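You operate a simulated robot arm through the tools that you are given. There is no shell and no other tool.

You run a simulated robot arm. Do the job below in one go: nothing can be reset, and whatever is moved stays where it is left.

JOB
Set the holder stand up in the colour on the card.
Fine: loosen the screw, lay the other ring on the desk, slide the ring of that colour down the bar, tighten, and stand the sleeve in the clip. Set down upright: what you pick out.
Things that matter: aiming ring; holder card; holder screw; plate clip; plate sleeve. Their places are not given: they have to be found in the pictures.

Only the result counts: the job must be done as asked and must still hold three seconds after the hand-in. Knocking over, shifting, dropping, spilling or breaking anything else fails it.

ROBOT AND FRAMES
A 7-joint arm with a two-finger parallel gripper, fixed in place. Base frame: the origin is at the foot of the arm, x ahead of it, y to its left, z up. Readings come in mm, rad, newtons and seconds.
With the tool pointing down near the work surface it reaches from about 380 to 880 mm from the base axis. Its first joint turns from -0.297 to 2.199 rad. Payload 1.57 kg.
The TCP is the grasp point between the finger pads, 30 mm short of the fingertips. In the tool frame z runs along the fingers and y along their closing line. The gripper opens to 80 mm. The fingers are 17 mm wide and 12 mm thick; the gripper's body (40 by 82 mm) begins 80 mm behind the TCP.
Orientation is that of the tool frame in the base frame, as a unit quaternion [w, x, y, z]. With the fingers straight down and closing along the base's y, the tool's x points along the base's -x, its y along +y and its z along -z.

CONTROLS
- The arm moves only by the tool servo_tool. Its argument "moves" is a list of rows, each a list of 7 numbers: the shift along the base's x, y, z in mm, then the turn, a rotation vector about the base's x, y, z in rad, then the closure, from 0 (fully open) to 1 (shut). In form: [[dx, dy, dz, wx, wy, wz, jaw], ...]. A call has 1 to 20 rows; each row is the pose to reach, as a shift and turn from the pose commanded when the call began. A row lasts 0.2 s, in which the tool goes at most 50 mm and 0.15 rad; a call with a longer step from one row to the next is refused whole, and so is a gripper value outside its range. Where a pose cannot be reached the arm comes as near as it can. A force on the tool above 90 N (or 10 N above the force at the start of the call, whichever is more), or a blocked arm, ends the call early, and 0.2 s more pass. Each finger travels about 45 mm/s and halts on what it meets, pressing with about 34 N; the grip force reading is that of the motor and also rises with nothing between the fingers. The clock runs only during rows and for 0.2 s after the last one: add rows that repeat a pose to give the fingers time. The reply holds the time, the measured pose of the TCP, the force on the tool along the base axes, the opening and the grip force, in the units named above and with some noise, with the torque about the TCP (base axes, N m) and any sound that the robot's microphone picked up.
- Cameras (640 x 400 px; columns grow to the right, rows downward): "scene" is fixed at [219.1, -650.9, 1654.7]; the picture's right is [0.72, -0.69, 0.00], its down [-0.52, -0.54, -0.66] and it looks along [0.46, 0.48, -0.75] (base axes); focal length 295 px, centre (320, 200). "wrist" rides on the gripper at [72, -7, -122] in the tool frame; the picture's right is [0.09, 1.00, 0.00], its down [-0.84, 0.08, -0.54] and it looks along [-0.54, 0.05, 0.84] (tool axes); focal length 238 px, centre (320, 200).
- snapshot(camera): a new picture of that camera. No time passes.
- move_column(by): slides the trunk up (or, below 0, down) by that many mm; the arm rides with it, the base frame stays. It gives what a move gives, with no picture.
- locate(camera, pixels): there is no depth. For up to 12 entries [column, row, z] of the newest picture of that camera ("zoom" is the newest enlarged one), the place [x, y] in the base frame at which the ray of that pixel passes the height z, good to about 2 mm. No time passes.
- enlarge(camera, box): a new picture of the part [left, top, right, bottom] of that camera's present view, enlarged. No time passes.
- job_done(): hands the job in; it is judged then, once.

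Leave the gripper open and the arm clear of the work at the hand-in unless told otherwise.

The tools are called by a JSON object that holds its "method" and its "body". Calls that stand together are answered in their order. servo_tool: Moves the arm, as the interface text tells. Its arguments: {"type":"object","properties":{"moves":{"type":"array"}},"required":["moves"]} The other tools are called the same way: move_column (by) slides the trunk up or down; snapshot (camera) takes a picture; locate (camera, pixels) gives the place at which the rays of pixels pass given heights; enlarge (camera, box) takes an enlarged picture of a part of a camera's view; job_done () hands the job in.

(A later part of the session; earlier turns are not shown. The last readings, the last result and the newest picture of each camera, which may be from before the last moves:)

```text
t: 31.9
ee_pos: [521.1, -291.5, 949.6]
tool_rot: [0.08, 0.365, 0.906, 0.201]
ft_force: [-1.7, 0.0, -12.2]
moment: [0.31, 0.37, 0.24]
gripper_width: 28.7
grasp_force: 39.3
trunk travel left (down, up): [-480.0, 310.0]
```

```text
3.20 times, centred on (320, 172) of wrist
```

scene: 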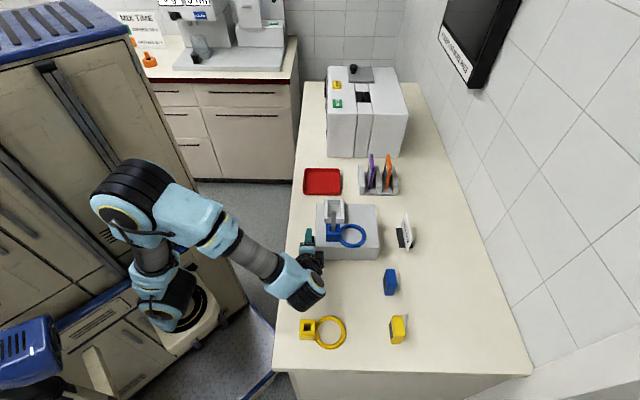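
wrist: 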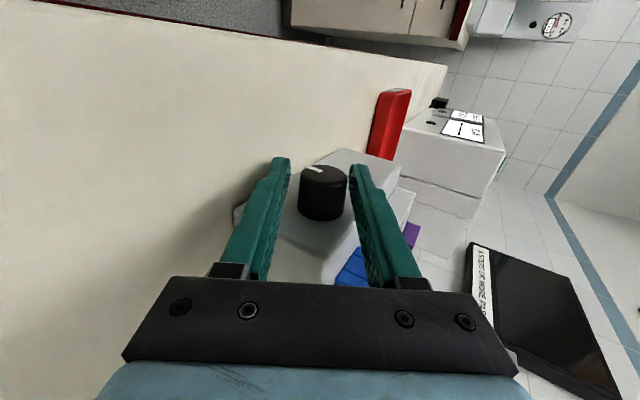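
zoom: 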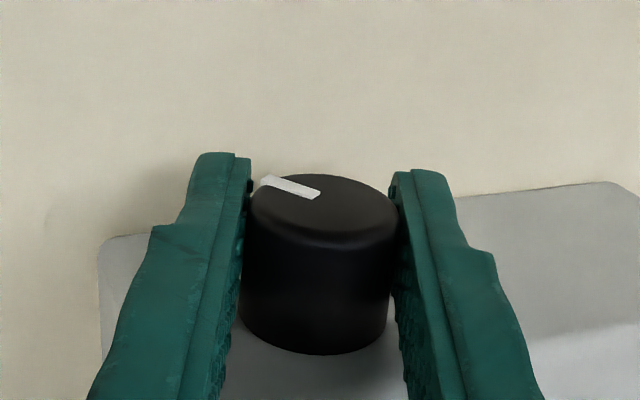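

The white mark turned together with the fingers, at low moment. I'll carry on by another 0.9 rad.

{"method": "servo_tool", "body": {"moves": [[0.4, 0.4, 0.2, -0.072, 0.069, 0, 0.9], [0.8, 0.8, 0.4, -0.144, 0.139, 0, 0.9], [1.2, 1.2, 0.5, -0.216, 0.208, 0, 0.9], [1.6, 1.7, 0.5, -0.288, 0.278, 0, 0.9], [2.0, 2.1, 0.5, -0.36, 0.347, 0, 0.9], [2.4, 2.5, 0.5, -0.432, 0.416, 0, 0.9], [2.8, 3.0, 0.3, -0.504, 0.486, 0, 0.9], [3.2, 3.4, 0.1, -0.576, 0.555, 0, 0.9], [3.6, 3.8, -0.1, -0.648, 0.625, 0, 0.9]]}}

{"method": "snapshot", "body": {"camera": "wrist"}}

{"method": "enlarge", "body": {"camera": "scene", "box": [270, 180, 370, 270]}}

```text
t: 33.9
ee_pos: [523.4, -287.7, 950.4]
tool_rot: [-0.086, 0.364, 0.903, -0.213]
ft_force: [-9.7, -7.4, -7.8]
moment: [0.61, 0.69, -0.42]
gripper_width: 28.7
grasp_force: 38.5
trunk travel left (down, up): [-480.0, 310.0]
```

```text
taken
```

wrist: 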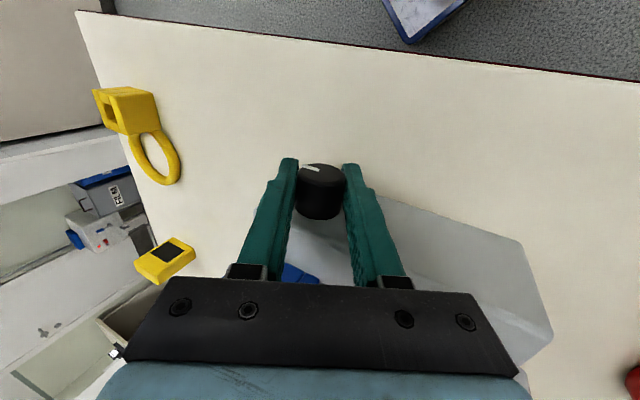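

```text
4.44 times, centred on (320, 225) of scene
```

zoom: 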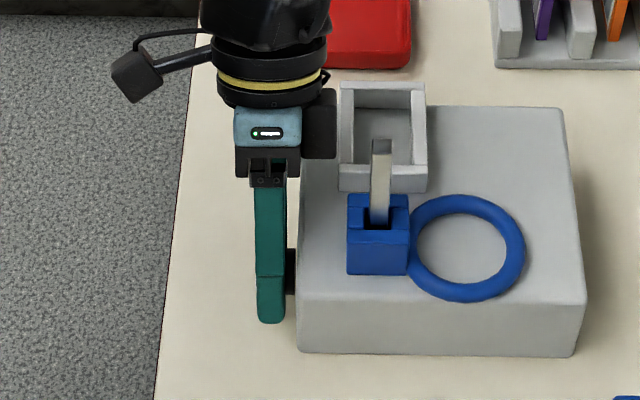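

About 1.5 rad turned with no resistance about the axis. I'll release, swing back open to +1.04 rad, and regrip for a second stroke, guarding for an end stop.

{"method": "servo_tool", "body": {"moves": [[0, 0, 0, 0, 0, 0, 0.5], [0, 0, 0, 0, 0, 0, 0.5], [-0.6, -0.6, 0.3, 0.107, -0.103, 0, 0.5], [-1.2, -1.2, 0.5, 0.214, -0.206, 0, 0.5], [-1.8, -1.9, 0.6, 0.321, -0.309, 0, 0.5], [-2.4, -2.5, 0.6, 0.428, -0.412, 0, 0.5], [-3.0, -3.2, 0.4, 0.535, -0.515, 0, 0.5], [-3.6, -3.8, 0.0, 0.642, -0.618, 0, 0.5], [-4.2, -4.3, -0.4, 0.749, -0.722, 0, 0.5], [-4.7, -4.8, -0.9, 0.856, -0.825, 0, 0.5], [-5.1, -5.3, -1.6, 0.963, -0.928, 0, 0.5], [-5.4, -5.6, -2.3, 1.07, -1.031, 0, 0.5], [-5.4, -5.6, -2.3, 1.07, -1.031, 0, 0.5]]}}

{"method": "enlarge", "body": {"camera": "wrist", "box": [220, 110, 420, 235]}}

```text
t: 36.7
ee_pos: [519.5, -291.6, 948.1]
tool_rot: [0.184, 0.325, 0.808, 0.455]
ft_force: [0.1, -0.4, 0.4]
moment: [0.0, -0.01, -0.01]
gripper_width: 40.3
grasp_force: 0.0
trunk travel left (down, up): [-480.0, 310.0]
```

```text
3.20 times, centred on (320, 172) of wrist
```

zoom: 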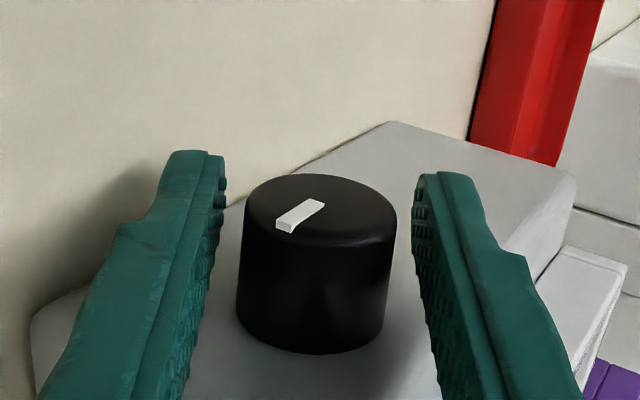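

The knob has kept its new angle. I'll regrip and turn the second stroke.

{"method": "servo_tool", "body": {"moves": [[0, 0, 0, 0, 0, 0, 0.8], [0, 0, 0, 0, 0, 0, 0.9], [0.2, 0.2, 0.5, -0.072, 0.069, 0, 0.9], [0.5, 0.5, 1.0, -0.144, 0.139, 0, 0.9], [0.8, 0.8, 1.4, -0.216, 0.208, 0, 0.9], [1.1, 1.2, 1.8, -0.288, 0.278, 0, 0.9], [1.5, 1.5, 2.1, -0.36, 0.347, 0, 0.9], [1.8, 1.9, 2.4, -0.432, 0.416, 0, 0.9]]}}

{"method": "enlarge", "body": {"camera": "wrist", "box": [220, 110, 420, 235]}}

```text
t: 38.5
ee_pos: [519.4, -290.2, 950.2]
tool_rot: [0.079, 0.366, 0.907, 0.195]
ft_force: [-4.2, -4.1, -8.2]
moment: [0.37, 0.44, 0.29]
gripper_width: 29.4
grasp_force: 38.3
trunk travel left (down, up): [-480.0, 310.0]
```

```text
3.20 times, centred on (320, 172) of wrist
```

zoom: 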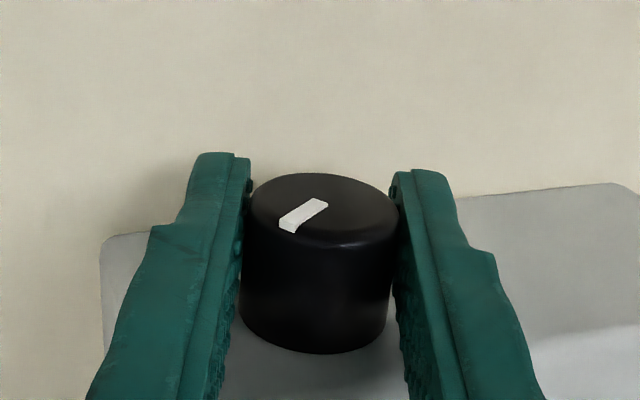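

The knob keeps turning freely. I'll finish the stroke.

{"method": "servo_tool", "body": {"moves": [[0.4, 0.4, 0.2, -0.072, 0.069, 0, 0.9], [0.8, 0.8, 0.4, -0.144, 0.139, 0, 0.9], [1.2, 1.2, 0.5, -0.216, 0.208, 0, 0.9], [1.6, 1.7, 0.5, -0.288, 0.278, 0, 0.9], [2.0, 2.1, 0.5, -0.36, 0.347, 0, 0.9], [2.4, 2.5, 0.5, -0.432, 0.416, 0, 0.9], [2.8, 3.0, 0.3, -0.504, 0.486, 0, 0.9], [3.2, 3.4, 0.1, -0.576, 0.555, 0, 0.9], [3.6, 3.8, -0.1, -0.648, 0.625, 0, 0.9]]}}

{"method": "enlarge", "body": {"camera": "wrist", "box": [220, 110, 420, 235]}}

```text
t: 40.5
ee_pos: [523.7, -287.7, 950.6]
tool_rot: [-0.089, 0.363, 0.901, -0.219]
ft_force: [-8.5, -14.3, -9.3]
moment: [0.36, 0.46, -0.12]
gripper_width: 28.9
grasp_force: 39.1
trunk travel left (down, up): [-480.0, 310.0]
```

```text
3.20 times, centred on (320, 172) of wrist
```

zoom: 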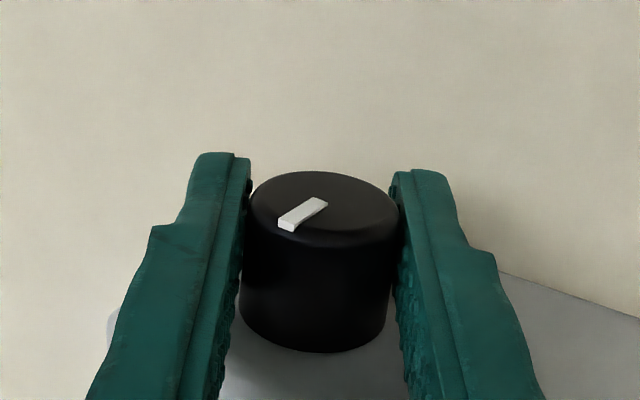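

About 3 rad loosened in total. I'll release, come upright and lift away to z≈1120, with the jaw at about 48 mm.

{"method": "servo_tool", "body": {"moves": [[0, 0, 0, 0, 0, 0, 0.5], [0, 0, 0, 0, 0, 0, 0.5], [-0.5, -0.5, 0.3, 0.086, -0.083, 0, 0.5], [-1.0, -1.0, 0.5, 0.171, -0.165, 0, 0.5], [-1.5, -1.5, 0.6, 0.257, -0.247, 0, 0.5], [-1.9, -2.0, 0.7, 0.342, -0.33, 0, 0.5], [-1.9, -2.0, 20, 0.342, -0.33, 0, 0.5], [-1.9, -2.0, 45, 0.342, -0.33, 0, 0.45], [-1.9, -2.0, 80, 0.342, -0.33, 0, 0.4], [-1.9, -2.0, 120, 0.342, -0.33, 0, 0.4], [-1.9, -2.0, 160, 0.342, -0.33, 0, 0.4], [-1.9, -2.0, 175, 0.342, -0.33, 0, 0.4], [-1.9, -2.0, 175, 0.342, -0.33, 0, 0.4]]}}

{"method": "snapshot", "body": {"camera": "wrist"}}

{"method": "snapshot", "body": {"camera": "scene"}}

```text
t: 43.3
ee_pos: [521.6, -288.2, 1126.1]
tool_rot: [-0.001, 0.373, 0.928, -0.001]
ft_force: [-0.2, -0.2, 0.0]
moment: [0.03, -0.01, 0.0]
gripper_width: 48.2
grasp_force: 0.1
trunk travel left (down, up): [-480.0, 310.0]
```

```text
taken
```

wrist: 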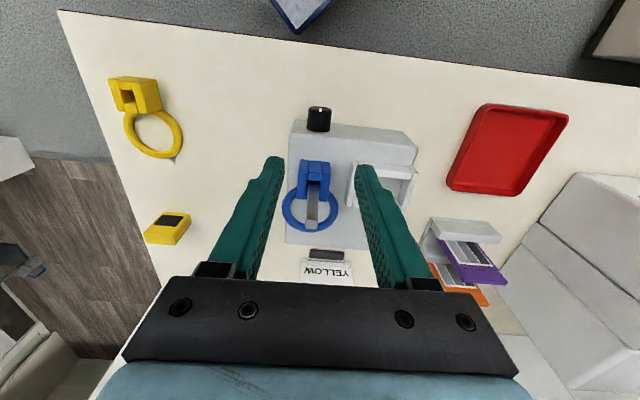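

```text
taken
```

scene: 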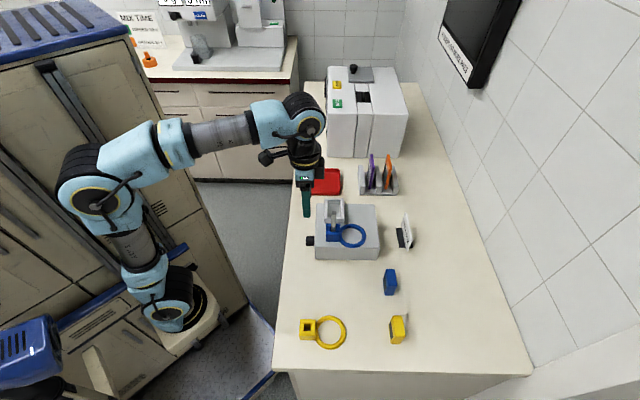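

I'll refine the block, bar and clip positions from this view.

{"method": "enlarge", "body": {"camera": "wrist", "box": [278, 145, 350, 240]}}

{"method": "locate", "body": {"camera": "zoom", "pixels": [[320, 200, 1004], [320, 200, 1073]]}}

```text
4.21 times, centred on (314, 192) of wrist
```

zoom: 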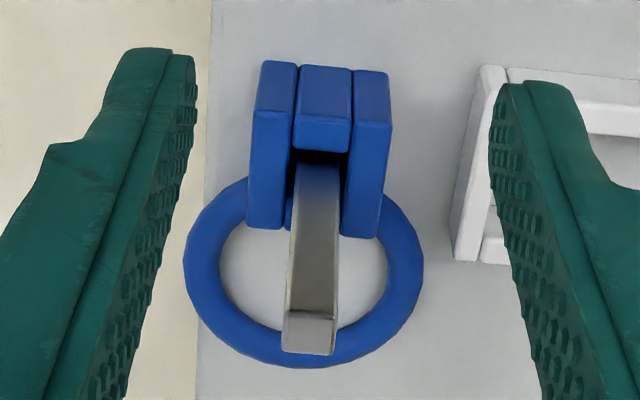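

```text
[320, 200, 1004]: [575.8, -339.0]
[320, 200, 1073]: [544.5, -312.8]
```

{"method": "locate", "body": {"camera": "zoom", "pixels": [[252, 113, 1004], [391, 121, 1004], [247, 226, 1004], [375, 236, 1004], [311, 332, 1073], [289, 310, 1073], [338, 316, 1073], [332, 354, 1073], [284, 350, 1073]]}}

```text
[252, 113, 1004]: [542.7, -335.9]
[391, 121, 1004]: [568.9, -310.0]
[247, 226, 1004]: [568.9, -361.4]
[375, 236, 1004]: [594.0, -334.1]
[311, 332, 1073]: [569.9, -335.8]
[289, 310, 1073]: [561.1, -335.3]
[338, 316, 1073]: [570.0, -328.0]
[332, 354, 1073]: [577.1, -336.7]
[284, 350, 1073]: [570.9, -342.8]
```

The block centre and bar agree at (569.3,-335.6). I'll move over it at z 1126, then descend to z 1003 (tips at 973), leaving 9 mm between the palm and the bar tip.

{"method": "servo_tool", "body": {"moves": [[24, -24, 0, 0, 0, 0, 0.4], [47.7, -47.4, 0, 0, 0, 0, 0.4], [47.7, -47.4, 0, 0, 0, 0, 0.4], [47.7, -47.4, -30, 0, 0, 0, 0.4], [47.7, -47.4, -60, 0, 0, 0, 0.4]]}}

{"method": "snapshot", "body": {"camera": "wrist"}}

{"method": "enlarge", "body": {"camera": "scene", "box": [290, 160, 410, 270]}}

```text
t: 44.5
ee_pos: [570.8, -335.2, 1065.2]
tool_rot: [0.001, 0.373, 0.928, 0.0]
ft_force: [0.7, 0.2, 0.8]
moment: [0.03, -0.01, -0.02]
gripper_width: 47.9
grasp_force: 0.1
trunk travel left (down, up): [-480.0, 310.0]
```

```text
taken
```

wrist: 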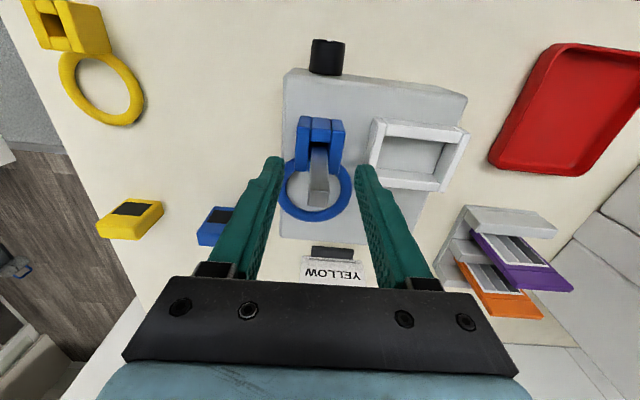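

```text
3.64 times, centred on (350, 215) of scene
```

zoom: 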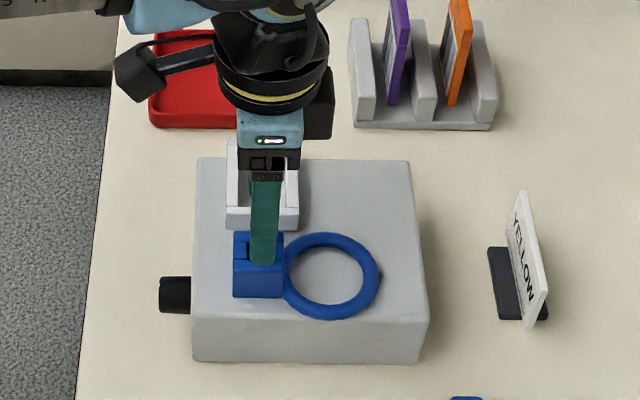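

The bar and block sit centred between the fingers (column about 320). I'll go down the remaining 62 mm.

{"method": "servo_tool", "body": {"moves": [[0, 0, -20, 0, 0, 0, 0.4], [0, 0, -40, 0, 0, 0, 0.4], [0, 0, -55, 0, 0, 0, 0.4], [0, 0, -62, 0, 0, 0, 0.4], [0, 0, -62, 0, 0, 0, 0.4]]}}

{"method": "enlarge", "body": {"camera": "wrist", "box": [240, 60, 400, 260]}}

{"method": "enlarge", "body": {"camera": "scene", "box": [290, 180, 390, 260]}}

```text
t: 45.7
ee_pos: [569.0, -334.1, 1002.3]
tool_rot: [-0.001, 0.373, 0.928, -0.002]
ft_force: [0.5, -0.3, 1.1]
moment: [-0.01, 0.0, 0.02]
gripper_width: 47.9
grasp_force: 0.1
trunk travel left (down, up): [-480.0, 310.0]
```

```text
2.00 times, centred on (320, 160) of wrist
```

zoom: 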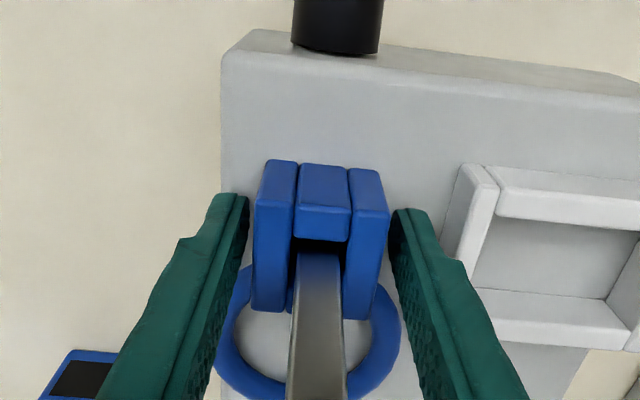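

```text
5.00 times, centred on (340, 220) of scene
```

zoom: 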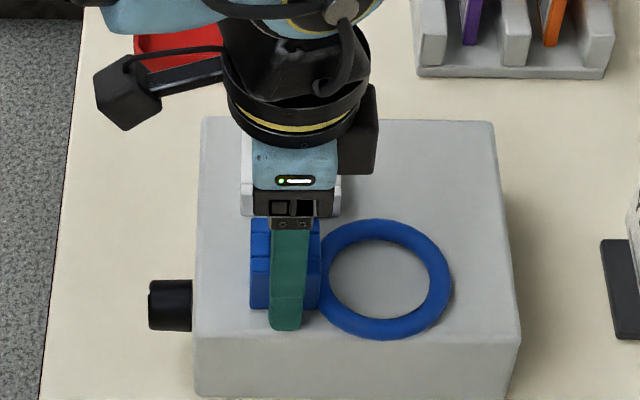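

The fingers straddle the block, with tips just above the box top. I'll close on the block.

{"method": "servo_tool", "body": {"moves": [[0, 0, 0, 0, 0, 0, 0.6], [0, 0, 0, 0, 0, 0, 0.8], [0, 0, 0, 0, 0, 0, 0.8]]}}

```text
t: 46.5
ee_pos: [569.5, -335.2, 1002.7]
tool_rot: [0.0, 0.373, 0.928, -0.001]
ft_force: [0.6, 0.6, -0.4]
moment: [0.0, 0.0, 0.0]
gripper_width: 37.1
grasp_force: 33.4
trunk travel left (down, up): [-480.0, 310.0]
```

A firm grip at 37.1 mm with no side load. I'll try a gentle lift of 6 mm.

{"method": "servo_tool", "body": {"moves": [[0, 0, 2, 0, 0, 0, 0.8], [0, 0, 4, 0, 0, 0, 0.8], [0, 0, 6, 0, 0, 0, 0.8], [0, 0, 6, 0, 0, 0, 0.8]]}}

{"method": "enlarge", "body": {"camera": "wrist", "box": [240, 60, 400, 260]}}

```text
t: 47.5
ee_pos: [570.5, -335.8, 1008.9]
tool_rot: [0.0, 0.373, 0.928, -0.002]
ft_force: [0.5, -0.5, -0.6]
moment: [0.02, 0.0, 0.01]
gripper_width: 37.0
grasp_force: 33.8
trunk travel left (down, up): [-480.0, 310.0]
```

```text
2.00 times, centred on (320, 160) of wrist
```

zoom: 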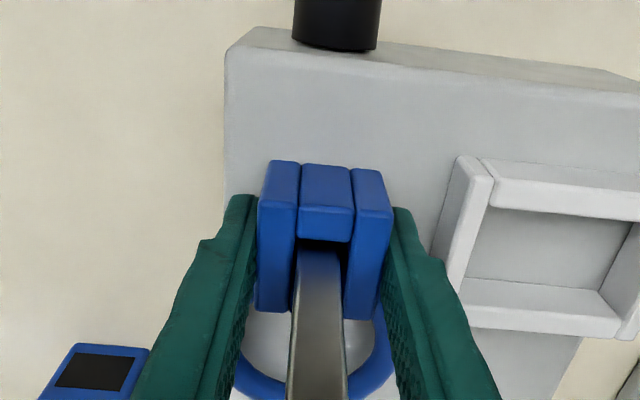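

It slides freely. I'll lift it straight up off the bar, 118 mm more.

{"method": "servo_tool", "body": {"moves": [[0, 0, 12, 0, 0, 0, 0.8], [0, 0, 24, 0, 0, 0, 0.8], [0, 0, 36, 0, 0, 0, 0.8], [0, 0, 48, 0, 0, 0, 0.8], [0, 0, 60, 0, 0, 0, 0.8], [0, 0, 72, 0, 0, 0, 0.8], [0, 0, 84, 0, 0, 0, 0.8], [0, 0, 96, 0, 0, 0, 0.8], [0, 0, 108, 0, 0, 0, 0.8], [0, 0, 122, 0, 0, 0, 0.8], [0, 0, 122, 0, 0, 0, 0.8]]}}

{"method": "snapshot", "body": {"camera": "scene"}}

{"method": "snapshot", "body": {"camera": "wrist"}}

```text
t: 49.9
ee_pos: [570.1, -335.5, 1130.9]
tool_rot: [0.0, 0.373, 0.928, 0.0]
ft_force: [0.2, -0.1, -0.3]
moment: [0.03, 0.02, 0.01]
gripper_width: 36.7
grasp_force: 34.3
trunk travel left (down, up): [-480.0, 310.0]
```

```text
taken
```

scene: 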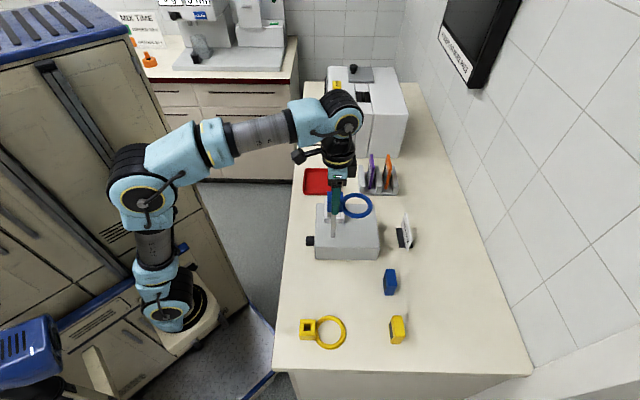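

```text
taken
```

wrist: 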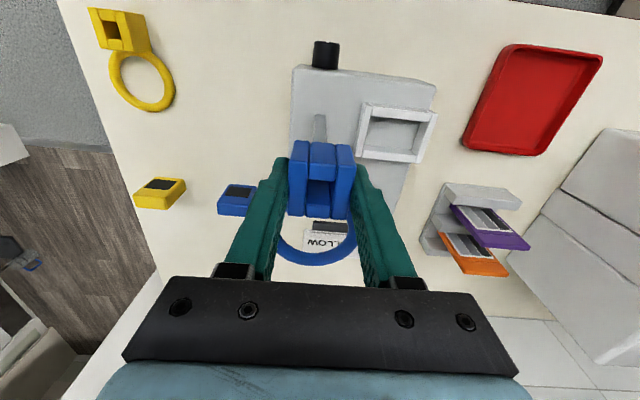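

The blue ring is clear of the bar. I'll lay it on the free desk space between the stand and the yellow ring, at about (496,-422), moving across at this height first.

{"method": "servo_tool", "body": {"moves": [[-18, -22, 0, 0, 0, 0, 0.8], [-37, -43, 0, 0, 0, 0, 0.8], [-56, -65, 0, 0, 0, 0, 0.8], [-74.3, -86.8, 0, 0, 0, 0, 0.8], [-74.3, -86.8, -30, 0, 0, 0, 0.8], [-74.3, -86.8, -60, 0, 0, 0, 0.8], [-74.3, -86.8, -90, 0, 0, 0, 0.8], [-74.3, -86.8, -120, 0, 0, 0, 0.8], [-74.3, -86.8, -120, 0, 0, 0, 0.8]]}}

{"method": "snapshot", "body": {"camera": "scene"}}

{"method": "snapshot", "body": {"camera": "wrist"}}

```text
t: 51.9
ee_pos: [496.4, -422.4, 1009.8]
tool_rot: [0.0, 0.373, 0.928, -0.001]
ft_force: [0.3, 0.3, -1.2]
moment: [0.01, 0.03, 0.01]
gripper_width: 37.0
grasp_force: 34.2
trunk travel left (down, up): [-480.0, 310.0]
```

```text
taken
```

scene: 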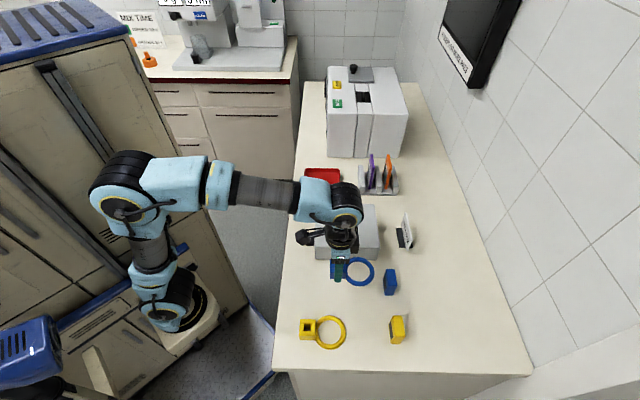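

```text
taken
```

wrist: 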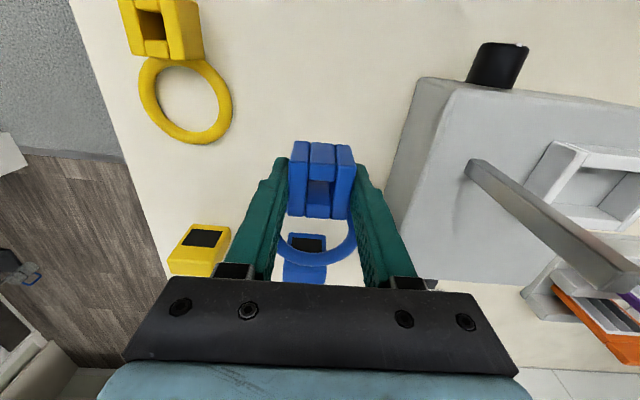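

Clear below. For extra margin from the blue sleeve I'll shift 12 mm toward -u and descend to about z 942.

{"method": "servo_tool", "body": {"moves": [[-9, 8, -15, 0, 0, 0, 0.8], [-9, 8, -30, 0, 0, 0, 0.8], [-9, 8, -45, 0, 0, 0, 0.8], [-9, 8, -58, 0, 0, 0, 0.8], [-9, 8, -67, 0, 0, 0, 0.8], [-9, 8, -67, 0, 0, 0, 0.8]]}}

{"method": "enlarge", "body": {"camera": "scene", "box": [300, 230, 420, 310]}}

```text
t: 53.3
ee_pos: [487.3, -413.9, 944.4]
tool_rot: [0.0, 0.373, 0.928, 0.0]
ft_force: [-0.1, -0.4, 0.0]
moment: [0.02, 0.0, -0.01]
gripper_width: 36.6
grasp_force: 34.0
trunk travel left (down, up): [-480.0, 310.0]
```

```text
5.00 times, centred on (360, 270) of scene
```

zoom: 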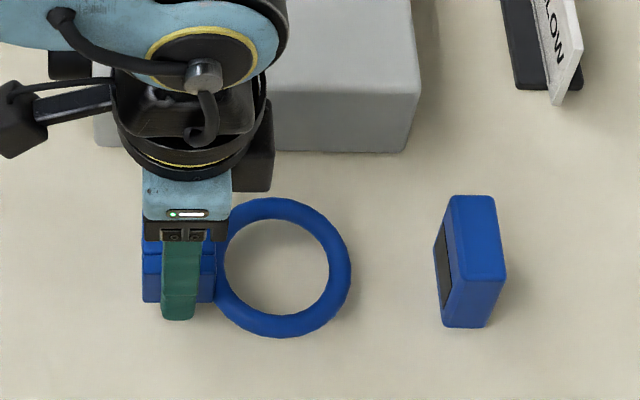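

Good clearance. I'll feel for the desk in 1.5 mm steps.

{"method": "servo_tool", "body": {"moves": [[0, 0, -2, 0, 0, 0, 0.8], [0, 0, -4, 0, 0, 0, 0.8], [0, 0, -6, 0, 0, 0, 0.8], [0, 0, -7.5, 0, 0, 0, 0.8]]}}

```text
t: 54.3
ee_pos: [486.9, -415.7, 935.7]
tool_rot: [-0.001, 0.373, 0.928, 0.0]
ft_force: [0.1, 0.8, -0.3]
moment: [-0.01, -0.02, -0.01]
gripper_width: 36.9
grasp_force: 34.2
trunk travel left (down, up): [-480.0, 310.0]
```

{"method": "servo_tool", "body": {"moves": [[0, 0, -1, 0, 0, 0, 0.8], [0, 0, -2, 0, 0, 0, 0.8], [0, 0, -2, 0, 0, 0, 0.8]]}}

```text
t: 55.1
ee_pos: [487.2, -414.8, 934.1]
tool_rot: [-0.001, 0.374, 0.927, -0.001]
ft_force: [-0.6, 0.3, -1.0]
moment: [0.01, 0.0, -0.01]
gripper_width: 36.9
grasp_force: 34.3
trunk travel left (down, up): [-480.0, 310.0]
```

No contact yet. I'll keep going down in 1 mm steps.

{"method": "servo_tool", "body": {"moves": [[0, 0, -1, 0, 0, 0, 0.8], [0, 0, -1.5, 0, 0, 0, 0.8]]}}

{"method": "enlarge", "body": {"camera": "scene", "box": [310, 240, 400, 300]}}

```text
t: 55.7
ee_pos: [486.1, -414.3, 933.9]
tool_rot: [0.0, 0.373, 0.928, -0.001]
ft_force: [0.0, -0.2, -0.8]
moment: [0.02, 0.01, -0.01]
gripper_width: 37.1
grasp_force: 33.4
trunk travel left (down, up): [-480.0, 310.0]
```

```text
6.67 times, centred on (355, 270) of scene
```

zoom: 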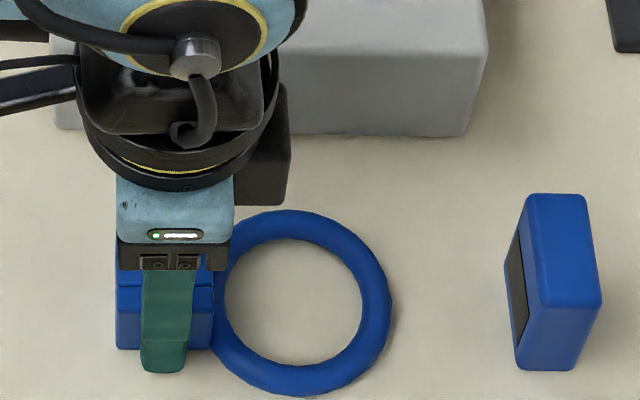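

{"method": "servo_tool", "body": {"moves": [[0, 0, -1, 0, 0, 0, 0.8], [0, 0, -2, 0, 0, 0, 0.8], [0, 0, -2, 0, 0, 0, 0.8]]}}

```text
t: 56.5
ee_pos: [485.7, -414.1, 932.5]
tool_rot: [0.002, 0.374, 0.928, 0.0]
ft_force: [-1.3, 0.4, 20.6]
moment: [0.25, 0.26, 0.0]
gripper_width: 37.1
grasp_force: 34.1
trunk travel left (down, up): [-480.0, 310.0]
```

Contact with the desk (20 N) at TCP z 932.5, so the box top is about 70 mm above the desk. I'll ease up slightly, open to 50 mm and check before lifting.

{"method": "servo_tool", "body": {"moves": [[0, 0, 0.8, 0, 0, 0, 0.8], [0, 0, 0.8, 0, 0, 0, 0.6], [0, 0, 0.8, 0, 0, 0, 0.4], [0, 0, 0.8, 0, 0, 0, 0.375], [0, 0, 0.8, 0, 0, 0, 0.375]]}}

{"method": "servo_tool", "body": {"moves": [[0, 0, 10, 0, 0, 0, 0.375], [0, 0, 25, 0, 0, 0, 0.375], [0, 0, 50, 0, 0, 0, 0.375], [0, 0, 90, 0, 0, 0, 0.375], [0, 0, 130, 0, 0, 0, 0.375], [0, 0, 170, 0, 0, 0, 0.375], [0, 0, 170, 0, 0, 0, 0.375]]}}

{"method": "snapshot", "body": {"camera": "scene"}}

{"method": "snapshot", "body": {"camera": "wrist"}}

```text
t: 57.7
ee_pos: [487.6, -414.5, 931.7]
tool_rot: [0.0, 0.373, 0.928, -0.001]
ft_force: [0.4, -0.4, 0.5]
moment: [-0.01, 0.0, 0.02]
gripper_width: 50.0
grasp_force: 0.0
trunk travel left (down, up): [-480.0, 310.0]
```

```text
t: 59.3
ee_pos: [487.8, -415.0, 1103.2]
tool_rot: [0.0, 0.373, 0.928, -0.001]
ft_force: [-0.3, -0.5, -0.7]
moment: [-0.01, -0.01, -0.03]
gripper_width: 50.0
grasp_force: 0.1
trunk travel left (down, up): [-480.0, 310.0]
```

```text
taken
```

scene: 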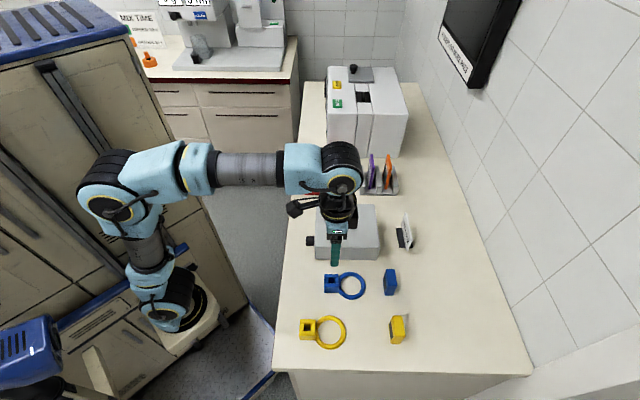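

```text
taken
```

wrist: 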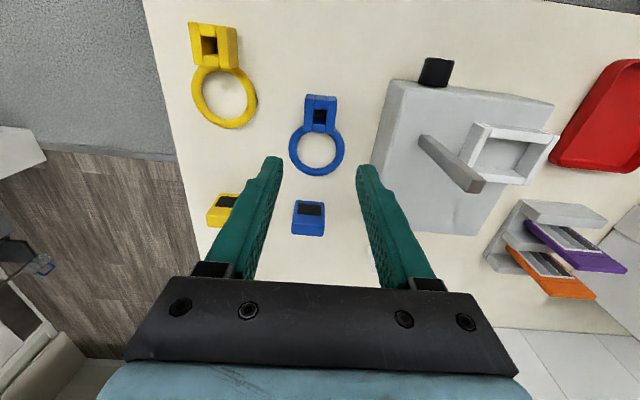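

The blue ring stands upright on the desk. Next I'll locate the yellow ring block.

{"method": "enlarge", "body": {"camera": "wrist", "box": [170, 10, 280, 80]}}

{"method": "enlarge", "body": {"camera": "scene", "box": [290, 305, 360, 355]}}

```text
5.71 times, centred on (225, 45) of wrist
```

zoom: 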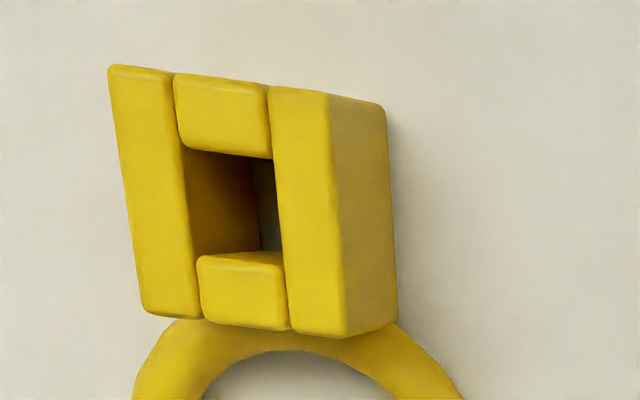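

```text
8.00 times, centred on (325, 330) of scene
```

zoom: 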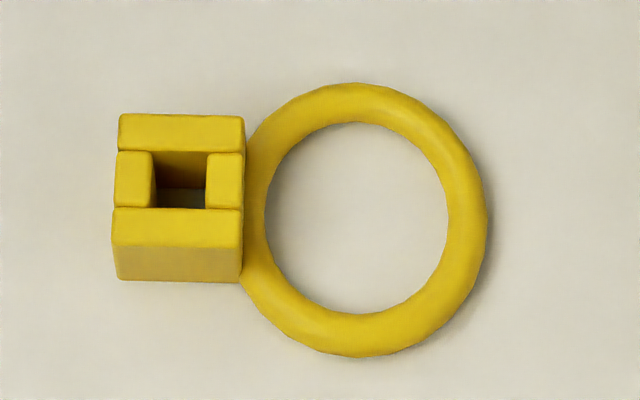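

{"method": "locate", "body": {"camera": "zoom", "pixels": [[120, 114, 934], [244, 116, 934], [112, 245, 934], [242, 247, 934], [487, 220, 905]]}}

{"method": "locate", "body": {"camera": "wrist", "pixels": [[187.9, 21.5, 934], [226.8, 26.3, 934], [194, 63.7, 934], [229.4, 68.6, 934]]}}

```text
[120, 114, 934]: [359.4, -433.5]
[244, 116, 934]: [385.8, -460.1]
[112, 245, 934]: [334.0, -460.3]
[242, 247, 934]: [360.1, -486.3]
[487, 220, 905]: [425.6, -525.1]
```

```text
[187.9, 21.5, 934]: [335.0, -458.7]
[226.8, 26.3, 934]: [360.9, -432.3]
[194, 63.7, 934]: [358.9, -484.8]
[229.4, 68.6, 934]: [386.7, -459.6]
```

Both cameras agree: the yellow block centre is (360.1,-459.5), with the same orientation as the tool. I'll move over it and come down partway.

{"method": "servo_tool", "body": {"moves": [[-32, -11, 0, 0, 0, 0, 0.375], [-64, -22, 0, 0, 0, 0, 0.375], [-96, -33, 0, 0, 0, 0, 0.375], [-127.7, -44.5, 0, 0, 0, 0, 0.375], [-127.7, -44.5, -40, 0, 0, 0, 0.375], [-127.7, -44.5, -80, 0, 0, 0, 0.375], [-127.7, -44.5, -110, 0, 0, 0, 0.375], [-127.7, -44.5, -110, 0, 0, 0, 0.375]]}}

{"method": "snapshot", "body": {"camera": "wrist"}}

{"method": "snapshot", "body": {"camera": "scene"}}

```text
t: 61.1
ee_pos: [360.1, -459.2, 992.3]
tool_rot: [-0.001, 0.373, 0.928, 0.0]
ft_force: [1.2, -0.3, -0.2]
moment: [0.01, 0.02, 0.02]
gripper_width: 50.0
grasp_force: 0.0
trunk travel left (down, up): [-480.0, 310.0]
```

```text
taken
```

wrist: 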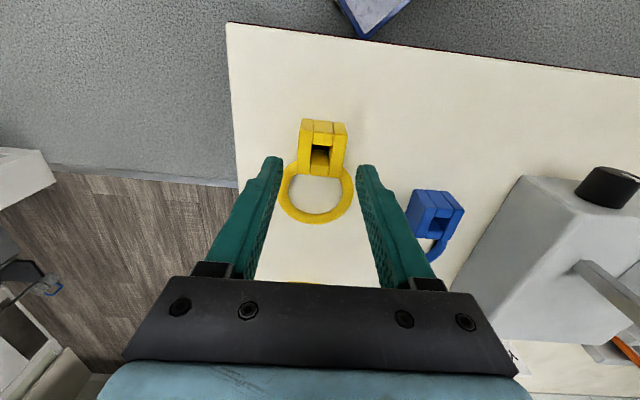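

```text
taken
```

scene: 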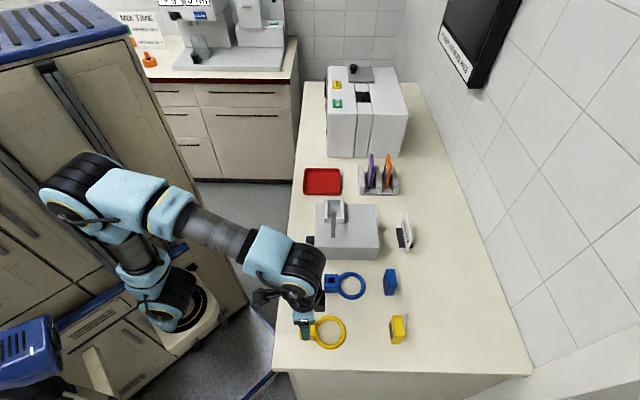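

It's reachable, and the block is centred between the fingers. I'll descend to z≈933 and close.

{"method": "servo_tool", "body": {"moves": [[0, 0, -20, 0, 0, 0, 0.375], [0, 0, -40, 0, 0, 0, 0.375], [0, 0, -52, 0, 0, 0, 0.375], [0, 0, -58.5, 0, 0, 0, 0.375], [0, 0, -58.5, 0, 0, 0, 0.375]]}}

{"method": "snapshot", "body": {"camera": "wrist"}}

```text
t: 62.3
ee_pos: [359.7, -459.1, 935.5]
tool_rot: [-0.001, 0.374, 0.928, -0.001]
ft_force: [-0.2, 0.7, -0.2]
moment: [-0.02, 0.03, 0.01]
gripper_width: 49.8
grasp_force: 0.0
trunk travel left (down, up): [-480.0, 310.0]
```

```text
taken
```

wrist: 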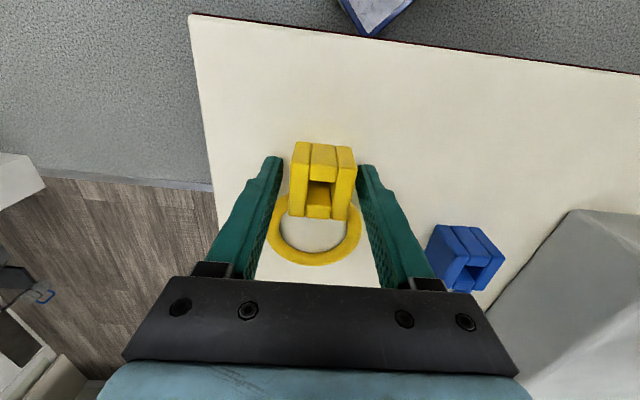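

The block is nearly centred (about 1.5 mm off toward +v). I'll nudge across, lower 1 mm and close.

{"method": "servo_tool", "body": {"moves": [[0.9, 0.9, -1.5, 0, 0, 0, 0.375], [0.9, 0.9, -1.5, 0, 0, 0, 0.6], [0.9, 0.9, -1.5, 0, 0, 0, 0.8], [0.9, 0.9, -1.5, 0, 0, 0, 0.8]]}}

{"method": "servo_tool", "body": {"moves": [[0, 0, 5, 0, 0, 0, 0.8], [0, 0, 20, 0, 0, 0, 0.8], [0, 0, 45, 0, 0, 0, 0.8], [0, 0, 45, 0, 0, 0, 0.8]]}}

{"method": "snapshot", "body": {"camera": "wrist"}}

{"method": "enlarge", "body": {"camera": "scene", "box": [270, 270, 370, 350]}}

```text
t: 63.3
ee_pos: [359.9, -457.9, 932.1]
tool_rot: [-0.001, 0.373, 0.928, 0.0]
ft_force: [0.5, 0.1, 1.4]
moment: [-0.03, -0.07, -0.02]
gripper_width: 37.1
grasp_force: 33.5
trunk travel left (down, up): [-480.0, 310.0]
```

```text
t: 64.3
ee_pos: [360.2, -457.3, 977.5]
tool_rot: [0.0, 0.373, 0.928, -0.001]
ft_force: [1.0, 0.4, -0.4]
moment: [0.03, 0.02, -0.03]
gripper_width: 37.1
grasp_force: 34.3
trunk travel left (down, up): [-480.0, 310.0]
```

```text
taken
```

wrist: 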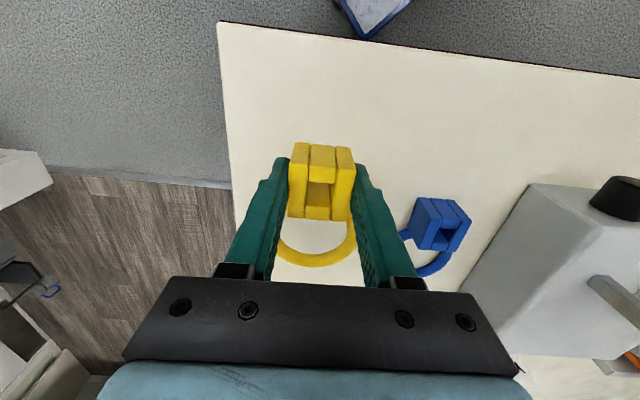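

```text
5.00 times, centred on (320, 310) of scene
```

zoom: 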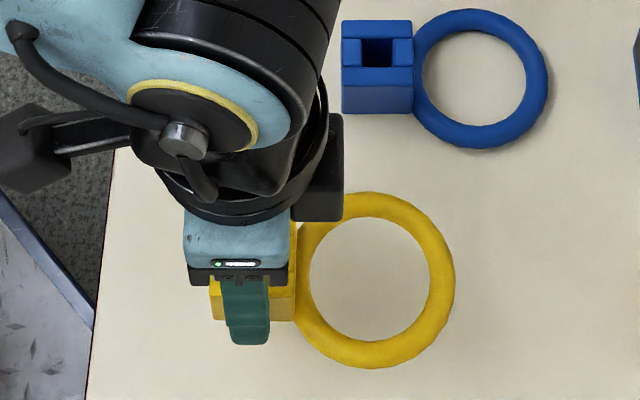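

The yellow ring is held just as the blue was. I'll lift to z≈1137 and carry it to above the bar at (569.8,-335.5).

{"method": "servo_tool", "body": {"moves": [[0, 0, 40, 0, 0, 0, 0.8], [0, 0, 80, 0, 0, 0, 0.8], [0, 0, 120, 0, 0, 0, 0.8], [0, 0, 160, 0, 0, 0, 0.8], [30, 17.4, 160, 0, 0, 0, 0.8], [65, 37.8, 160, 0, 0, 0, 0.8], [100, 58.1, 160, 0, 0, 0, 0.8], [135, 78.4, 160, 0, 0, 0, 0.8], [165, 95.9, 160, 0, 0, 0, 0.8], [190, 110.4, 160, 0, 0, 0, 0.8], [209.5, 121.9, 160, 0, 0, 0, 0.8], [209.5, 121.9, 160, 0, 0, 0, 0.8], [209.5, 121.9, 160, 0, 0, 0, 0.8]]}}

{"method": "snapshot", "body": {"camera": "wrist"}}

{"method": "enlarge", "body": {"camera": "scene", "box": [300, 160, 400, 240]}}

```text
t: 67.1
ee_pos: [570.5, -337.0, 1138.0]
tool_rot: [0.001, 0.373, 0.928, -0.001]
ft_force: [-0.5, -0.4, -0.2]
moment: [0.0, 0.03, -0.01]
gripper_width: 37.1
grasp_force: 33.7
trunk travel left (down, up): [-480.0, 310.0]
```

```text
taken
```

wrist: 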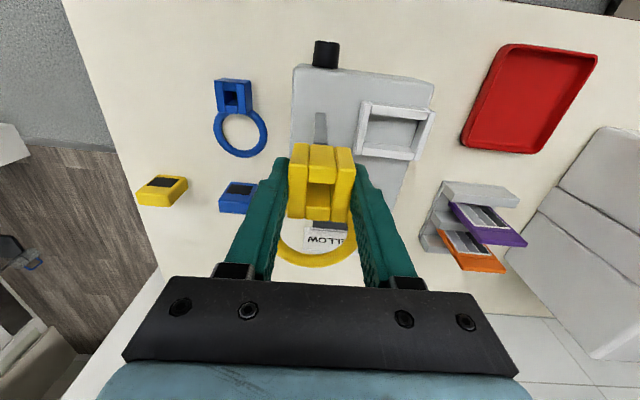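

```text
5.00 times, centred on (350, 200) of scene
```

zoom: 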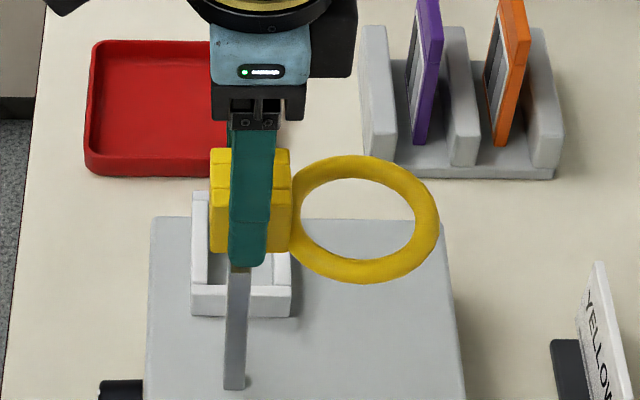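

Aligned like the blue one was, within about 1 mm. I'll descend slowly past the bar tip and watch the force.

{"method": "servo_tool", "body": {"moves": [[-0.5, 0.5, -10, 0, 0, 0, 0.8], [-0.5, 0.5, -20, 0, 0, 0, 0.8], [-0.5, 0.5, -28, 0, 0, 0, 0.8], [-0.5, 0.5, -32, 0, 0, 0, 0.8], [-0.5, 0.5, -36, 0, 0, 0, 0.8], [-0.5, 0.5, -38, 0, 0, 0, 0.8]]}}

{"method": "enlarge", "body": {"camera": "wrist", "box": [240, 100, 400, 260]}}

{"method": "enlarge", "body": {"camera": "scene", "box": [310, 180, 380, 236]}}

```text
t: 68.5
ee_pos: [570.0, -336.7, 1098.2]
tool_rot: [0.0, 0.373, 0.928, 0.0]
ft_force: [0.5, 0.5, -0.5]
moment: [0.02, 0.01, 0.02]
gripper_width: 37.1
grasp_force: 34.1
trunk travel left (down, up): [-480.0, 310.0]
```

```text
2.50 times, centred on (320, 180) of wrist
```

zoom: 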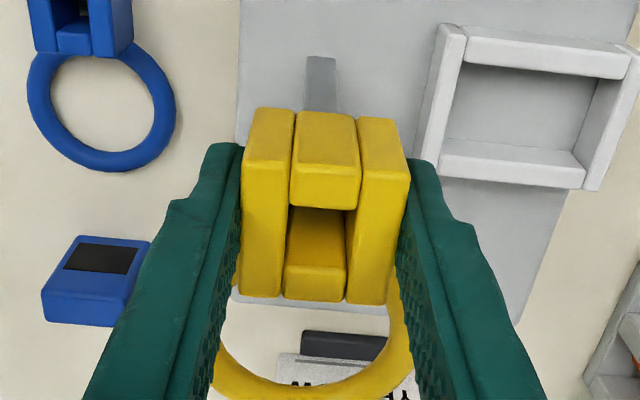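

```text
7.14 times, centred on (345, 208) of scene
```

zoom: 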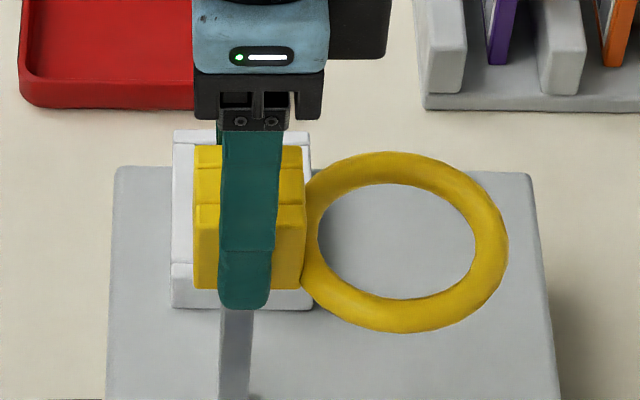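

No contact force, so the bar tip has entered the hole. I'll continue down to z≈1010 in small steps.

{"method": "servo_tool", "body": {"moves": [[0, 0, -6, 0, 0, 0, 0.8], [0, 0, -12, 0, 0, 0, 0.8], [0, 0, -20, 0, 0, 0, 0.8], [0, 0, -28, 0, 0, 0, 0.8], [0, 0, -36, 0, 0, 0, 0.8]]}}

{"method": "enlarge", "body": {"camera": "wrist", "box": [240, 100, 400, 260]}}

```text
t: 69.7
ee_pos: [568.7, -335.1, 1062.6]
tool_rot: [0.0, 0.373, 0.928, 0.0]
ft_force: [-0.2, -1.2, -0.6]
moment: [0.01, 0.02, 0.01]
gripper_width: 37.0
grasp_force: 33.7
trunk travel left (down, up): [-480.0, 310.0]
```

```text
2.50 times, centred on (320, 180) of wrist
```

zoom: 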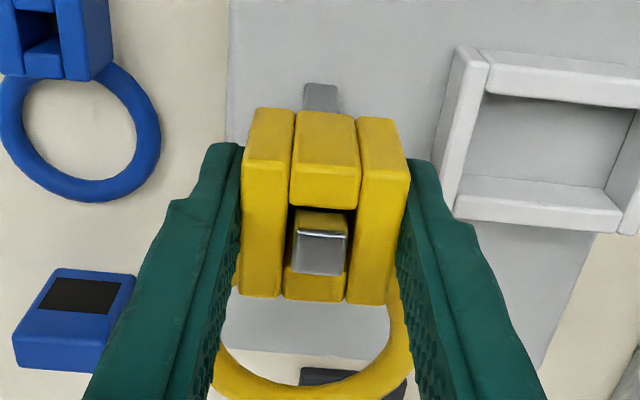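

The bar now shows through the hole, centred. I'll slide down to about z 1008.

{"method": "servo_tool", "body": {"moves": [[0, 0, -10, 0, 0, 0, 0.8], [0, 0, -20, 0, 0, 0, 0.8], [0, 0, -30, 0, 0, 0, 0.8], [0, 0, -40, 0, 0, 0, 0.8], [0, 0, -50, 0, 0, 0, 0.8], [0, 0, -54, 0, 0, 0, 0.8]]}}

{"method": "servo_tool", "body": {"moves": [[0, 0, -1.5, 0, 0, 0, 0.8], [0, 0, -3, 0, 0, 0, 0.8], [0, 0, -4.5, 0, 0, 0, 0.8]]}}

```text
t: 71.1
ee_pos: [569.7, -334.9, 1010.2]
tool_rot: [0.0, 0.373, 0.928, -0.001]
ft_force: [-0.1, -0.9, -0.3]
moment: [0.0, 0.01, -0.01]
gripper_width: 36.8
grasp_force: 33.8
trunk travel left (down, up): [-480.0, 310.0]
```

```text
t: 71.9
ee_pos: [570.4, -336.0, 1004.7]
tool_rot: [0.0, 0.373, 0.928, -0.001]
ft_force: [0.6, 0.0, -0.9]
moment: [0.0, 0.03, -0.01]
gripper_width: 36.9
grasp_force: 33.8
trunk travel left (down, up): [-480.0, 310.0]
```

Nearly seated. I'll keep feeling down in 1 mm steps until it rests on the base.

{"method": "servo_tool", "body": {"moves": [[0, 0, -1, 0, 0, 0, 0.8], [0, 0, -2, 0, 0, 0, 0.8]]}}

{"method": "servo_tool", "body": {"moves": [[0, 0, -1, 0, 0, 0, 0.8], [0, 0, -1.5, 0, 0, 0, 0.8]]}}

```text
t: 72.5
ee_pos: [570.3, -335.4, 1002.7]
tool_rot: [0.0, 0.373, 0.928, -0.001]
ft_force: [-0.2, -0.2, -0.6]
moment: [0.03, 0.01, 0.0]
gripper_width: 37.0
grasp_force: 34.0
trunk travel left (down, up): [-480.0, 310.0]
```

```text
t: 73.1
ee_pos: [569.9, -336.7, 1002.7]
tool_rot: [0.002, 0.373, 0.928, 0.0]
ft_force: [1.2, -0.5, 13.6]
moment: [0.17, 0.07, -0.03]
gripper_width: 37.2
grasp_force: 34.0
trunk travel left (down, up): [-480.0, 310.0]
```

It's seated (13.6 N at z 1002.7). I'll ease off, open to 48 mm and lift straight up clear of the bar.

{"method": "servo_tool", "body": {"moves": [[0, 0, 0.8, 0, 0, 0, 0.8], [0, 0, 0.8, 0, 0, 0, 0.6], [0, 0, 0.8, 0, 0, 0, 0.4], [0, 0, 0.8, 0, 0, 0, 0.4], [0, 0, 10, 0, 0, 0, 0.4], [0, 0, 25, 0, 0, 0, 0.4], [0, 0, 50, 0, 0, 0, 0.4], [0, 0, 85, 0, 0, 0, 0.4], [0, 0, 120, 0, 0, 0, 0.4], [0, 0, 124, 0, 0, 0, 0.4], [0, 0, 124, 0, 0, 0, 0.4]]}}

{"method": "snapshot", "body": {"camera": "wrist"}}

{"method": "enlarge", "body": {"camera": "scene", "box": [290, 170, 420, 270]}}

```text
t: 75.5
ee_pos: [569.8, -336.7, 1124.8]
tool_rot: [-0.001, 0.373, 0.928, -0.001]
ft_force: [-0.7, 0.0, 0.8]
moment: [0.01, -0.04, -0.02]
gripper_width: 48.0
grasp_force: 0.1
trunk travel left (down, up): [-480.0, 310.0]
```

```text
taken
```

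wrist: 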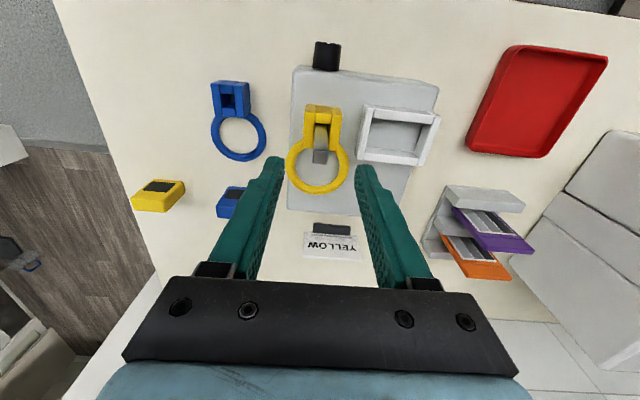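

```text
4.00 times, centred on (355, 220) of scene
```

zoom: 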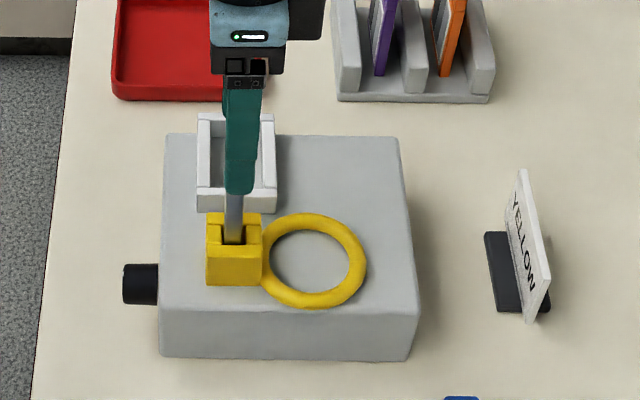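

The yellow ring is seated on the bar. Next I'll tighten: back above the knob, then down around it with 44 mm open.

{"method": "servo_tool", "body": {"moves": [[-24, 23.5, 0, 0, 0, 0, 0.45], [-47.4, 46.9, 0, 0, 0, 0, 0.45], [-47.4, 46.9, -40, 0, 0, 0, 0.45], [-47.4, 46.9, -80, 0, 0, 0, 0.45], [-47.4, 46.9, -115, 0, 0, 0, 0.45], [-47.4, 46.9, -140, 0, 0, 0, 0.45], [-47.4, 46.9, -160, 0, 0, 0, 0.45], [-47.4, 46.9, -174, 0, 0, 0, 0.45], [-47.4, 46.9, -174, 0, 0, 0, 0.45]]}}

{"method": "enlarge", "body": {"camera": "wrist", "box": [220, 110, 420, 235]}}

```text
t: 77.5
ee_pos: [521.6, -289.0, 951.1]
tool_rot: [-0.001, 0.373, 0.928, -0.001]
ft_force: [-0.7, 0.8, -0.5]
moment: [0.03, 0.01, 0.01]
gripper_width: 44.1
grasp_force: 0.1
trunk travel left (down, up): [-480.0, 310.0]
```

```text
3.20 times, centred on (320, 172) of wrist
```

zoom: 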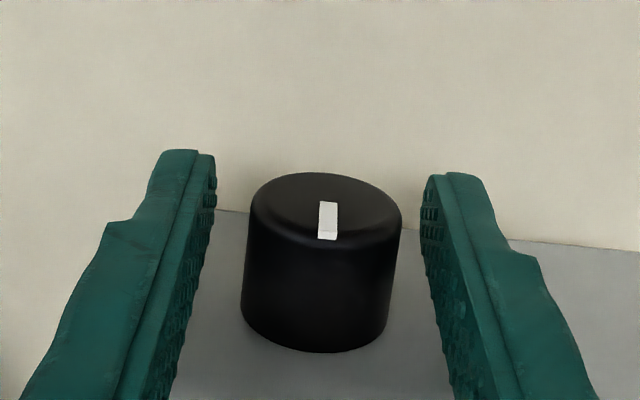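

The mark is now at 12 o'clock, so about 180° was loosened. I'll lean open to -0.48 rad and grip for the tightening stroke.

{"method": "servo_tool", "body": {"moves": [[0.5, 0.5, -0.1, -0.086, 0.083, 0, 0.5], [1.0, 1.0, -0.2, -0.173, 0.167, 0, 0.5], [1.5, 1.5, -0.4, -0.259, 0.25, 0, 0.5], [1.9, 2.0, -0.7, -0.346, 0.333, 0, 0.5], [1.9, 2.0, -0.7, -0.346, 0.333, 0, 0.5], [1.9, 2.0, -0.7, -0.346, 0.333, 0, 0.8], [1.9, 2.0, -0.7, -0.346, 0.333, 0, 0.9], [1.9, 2.0, -0.7, -0.346, 0.333, 0, 0.9]]}}

```text
t: 79.3
ee_pos: [524.3, -285.3, 950.3]
tool_rot: [-0.089, 0.362, 0.901, -0.221]
ft_force: [1.1, 2.2, -2.7]
moment: [-0.05, -0.03, 0.13]
gripper_width: 29.3
grasp_force: 30.4
trunk travel left (down, up): [-480.0, 310.0]
```

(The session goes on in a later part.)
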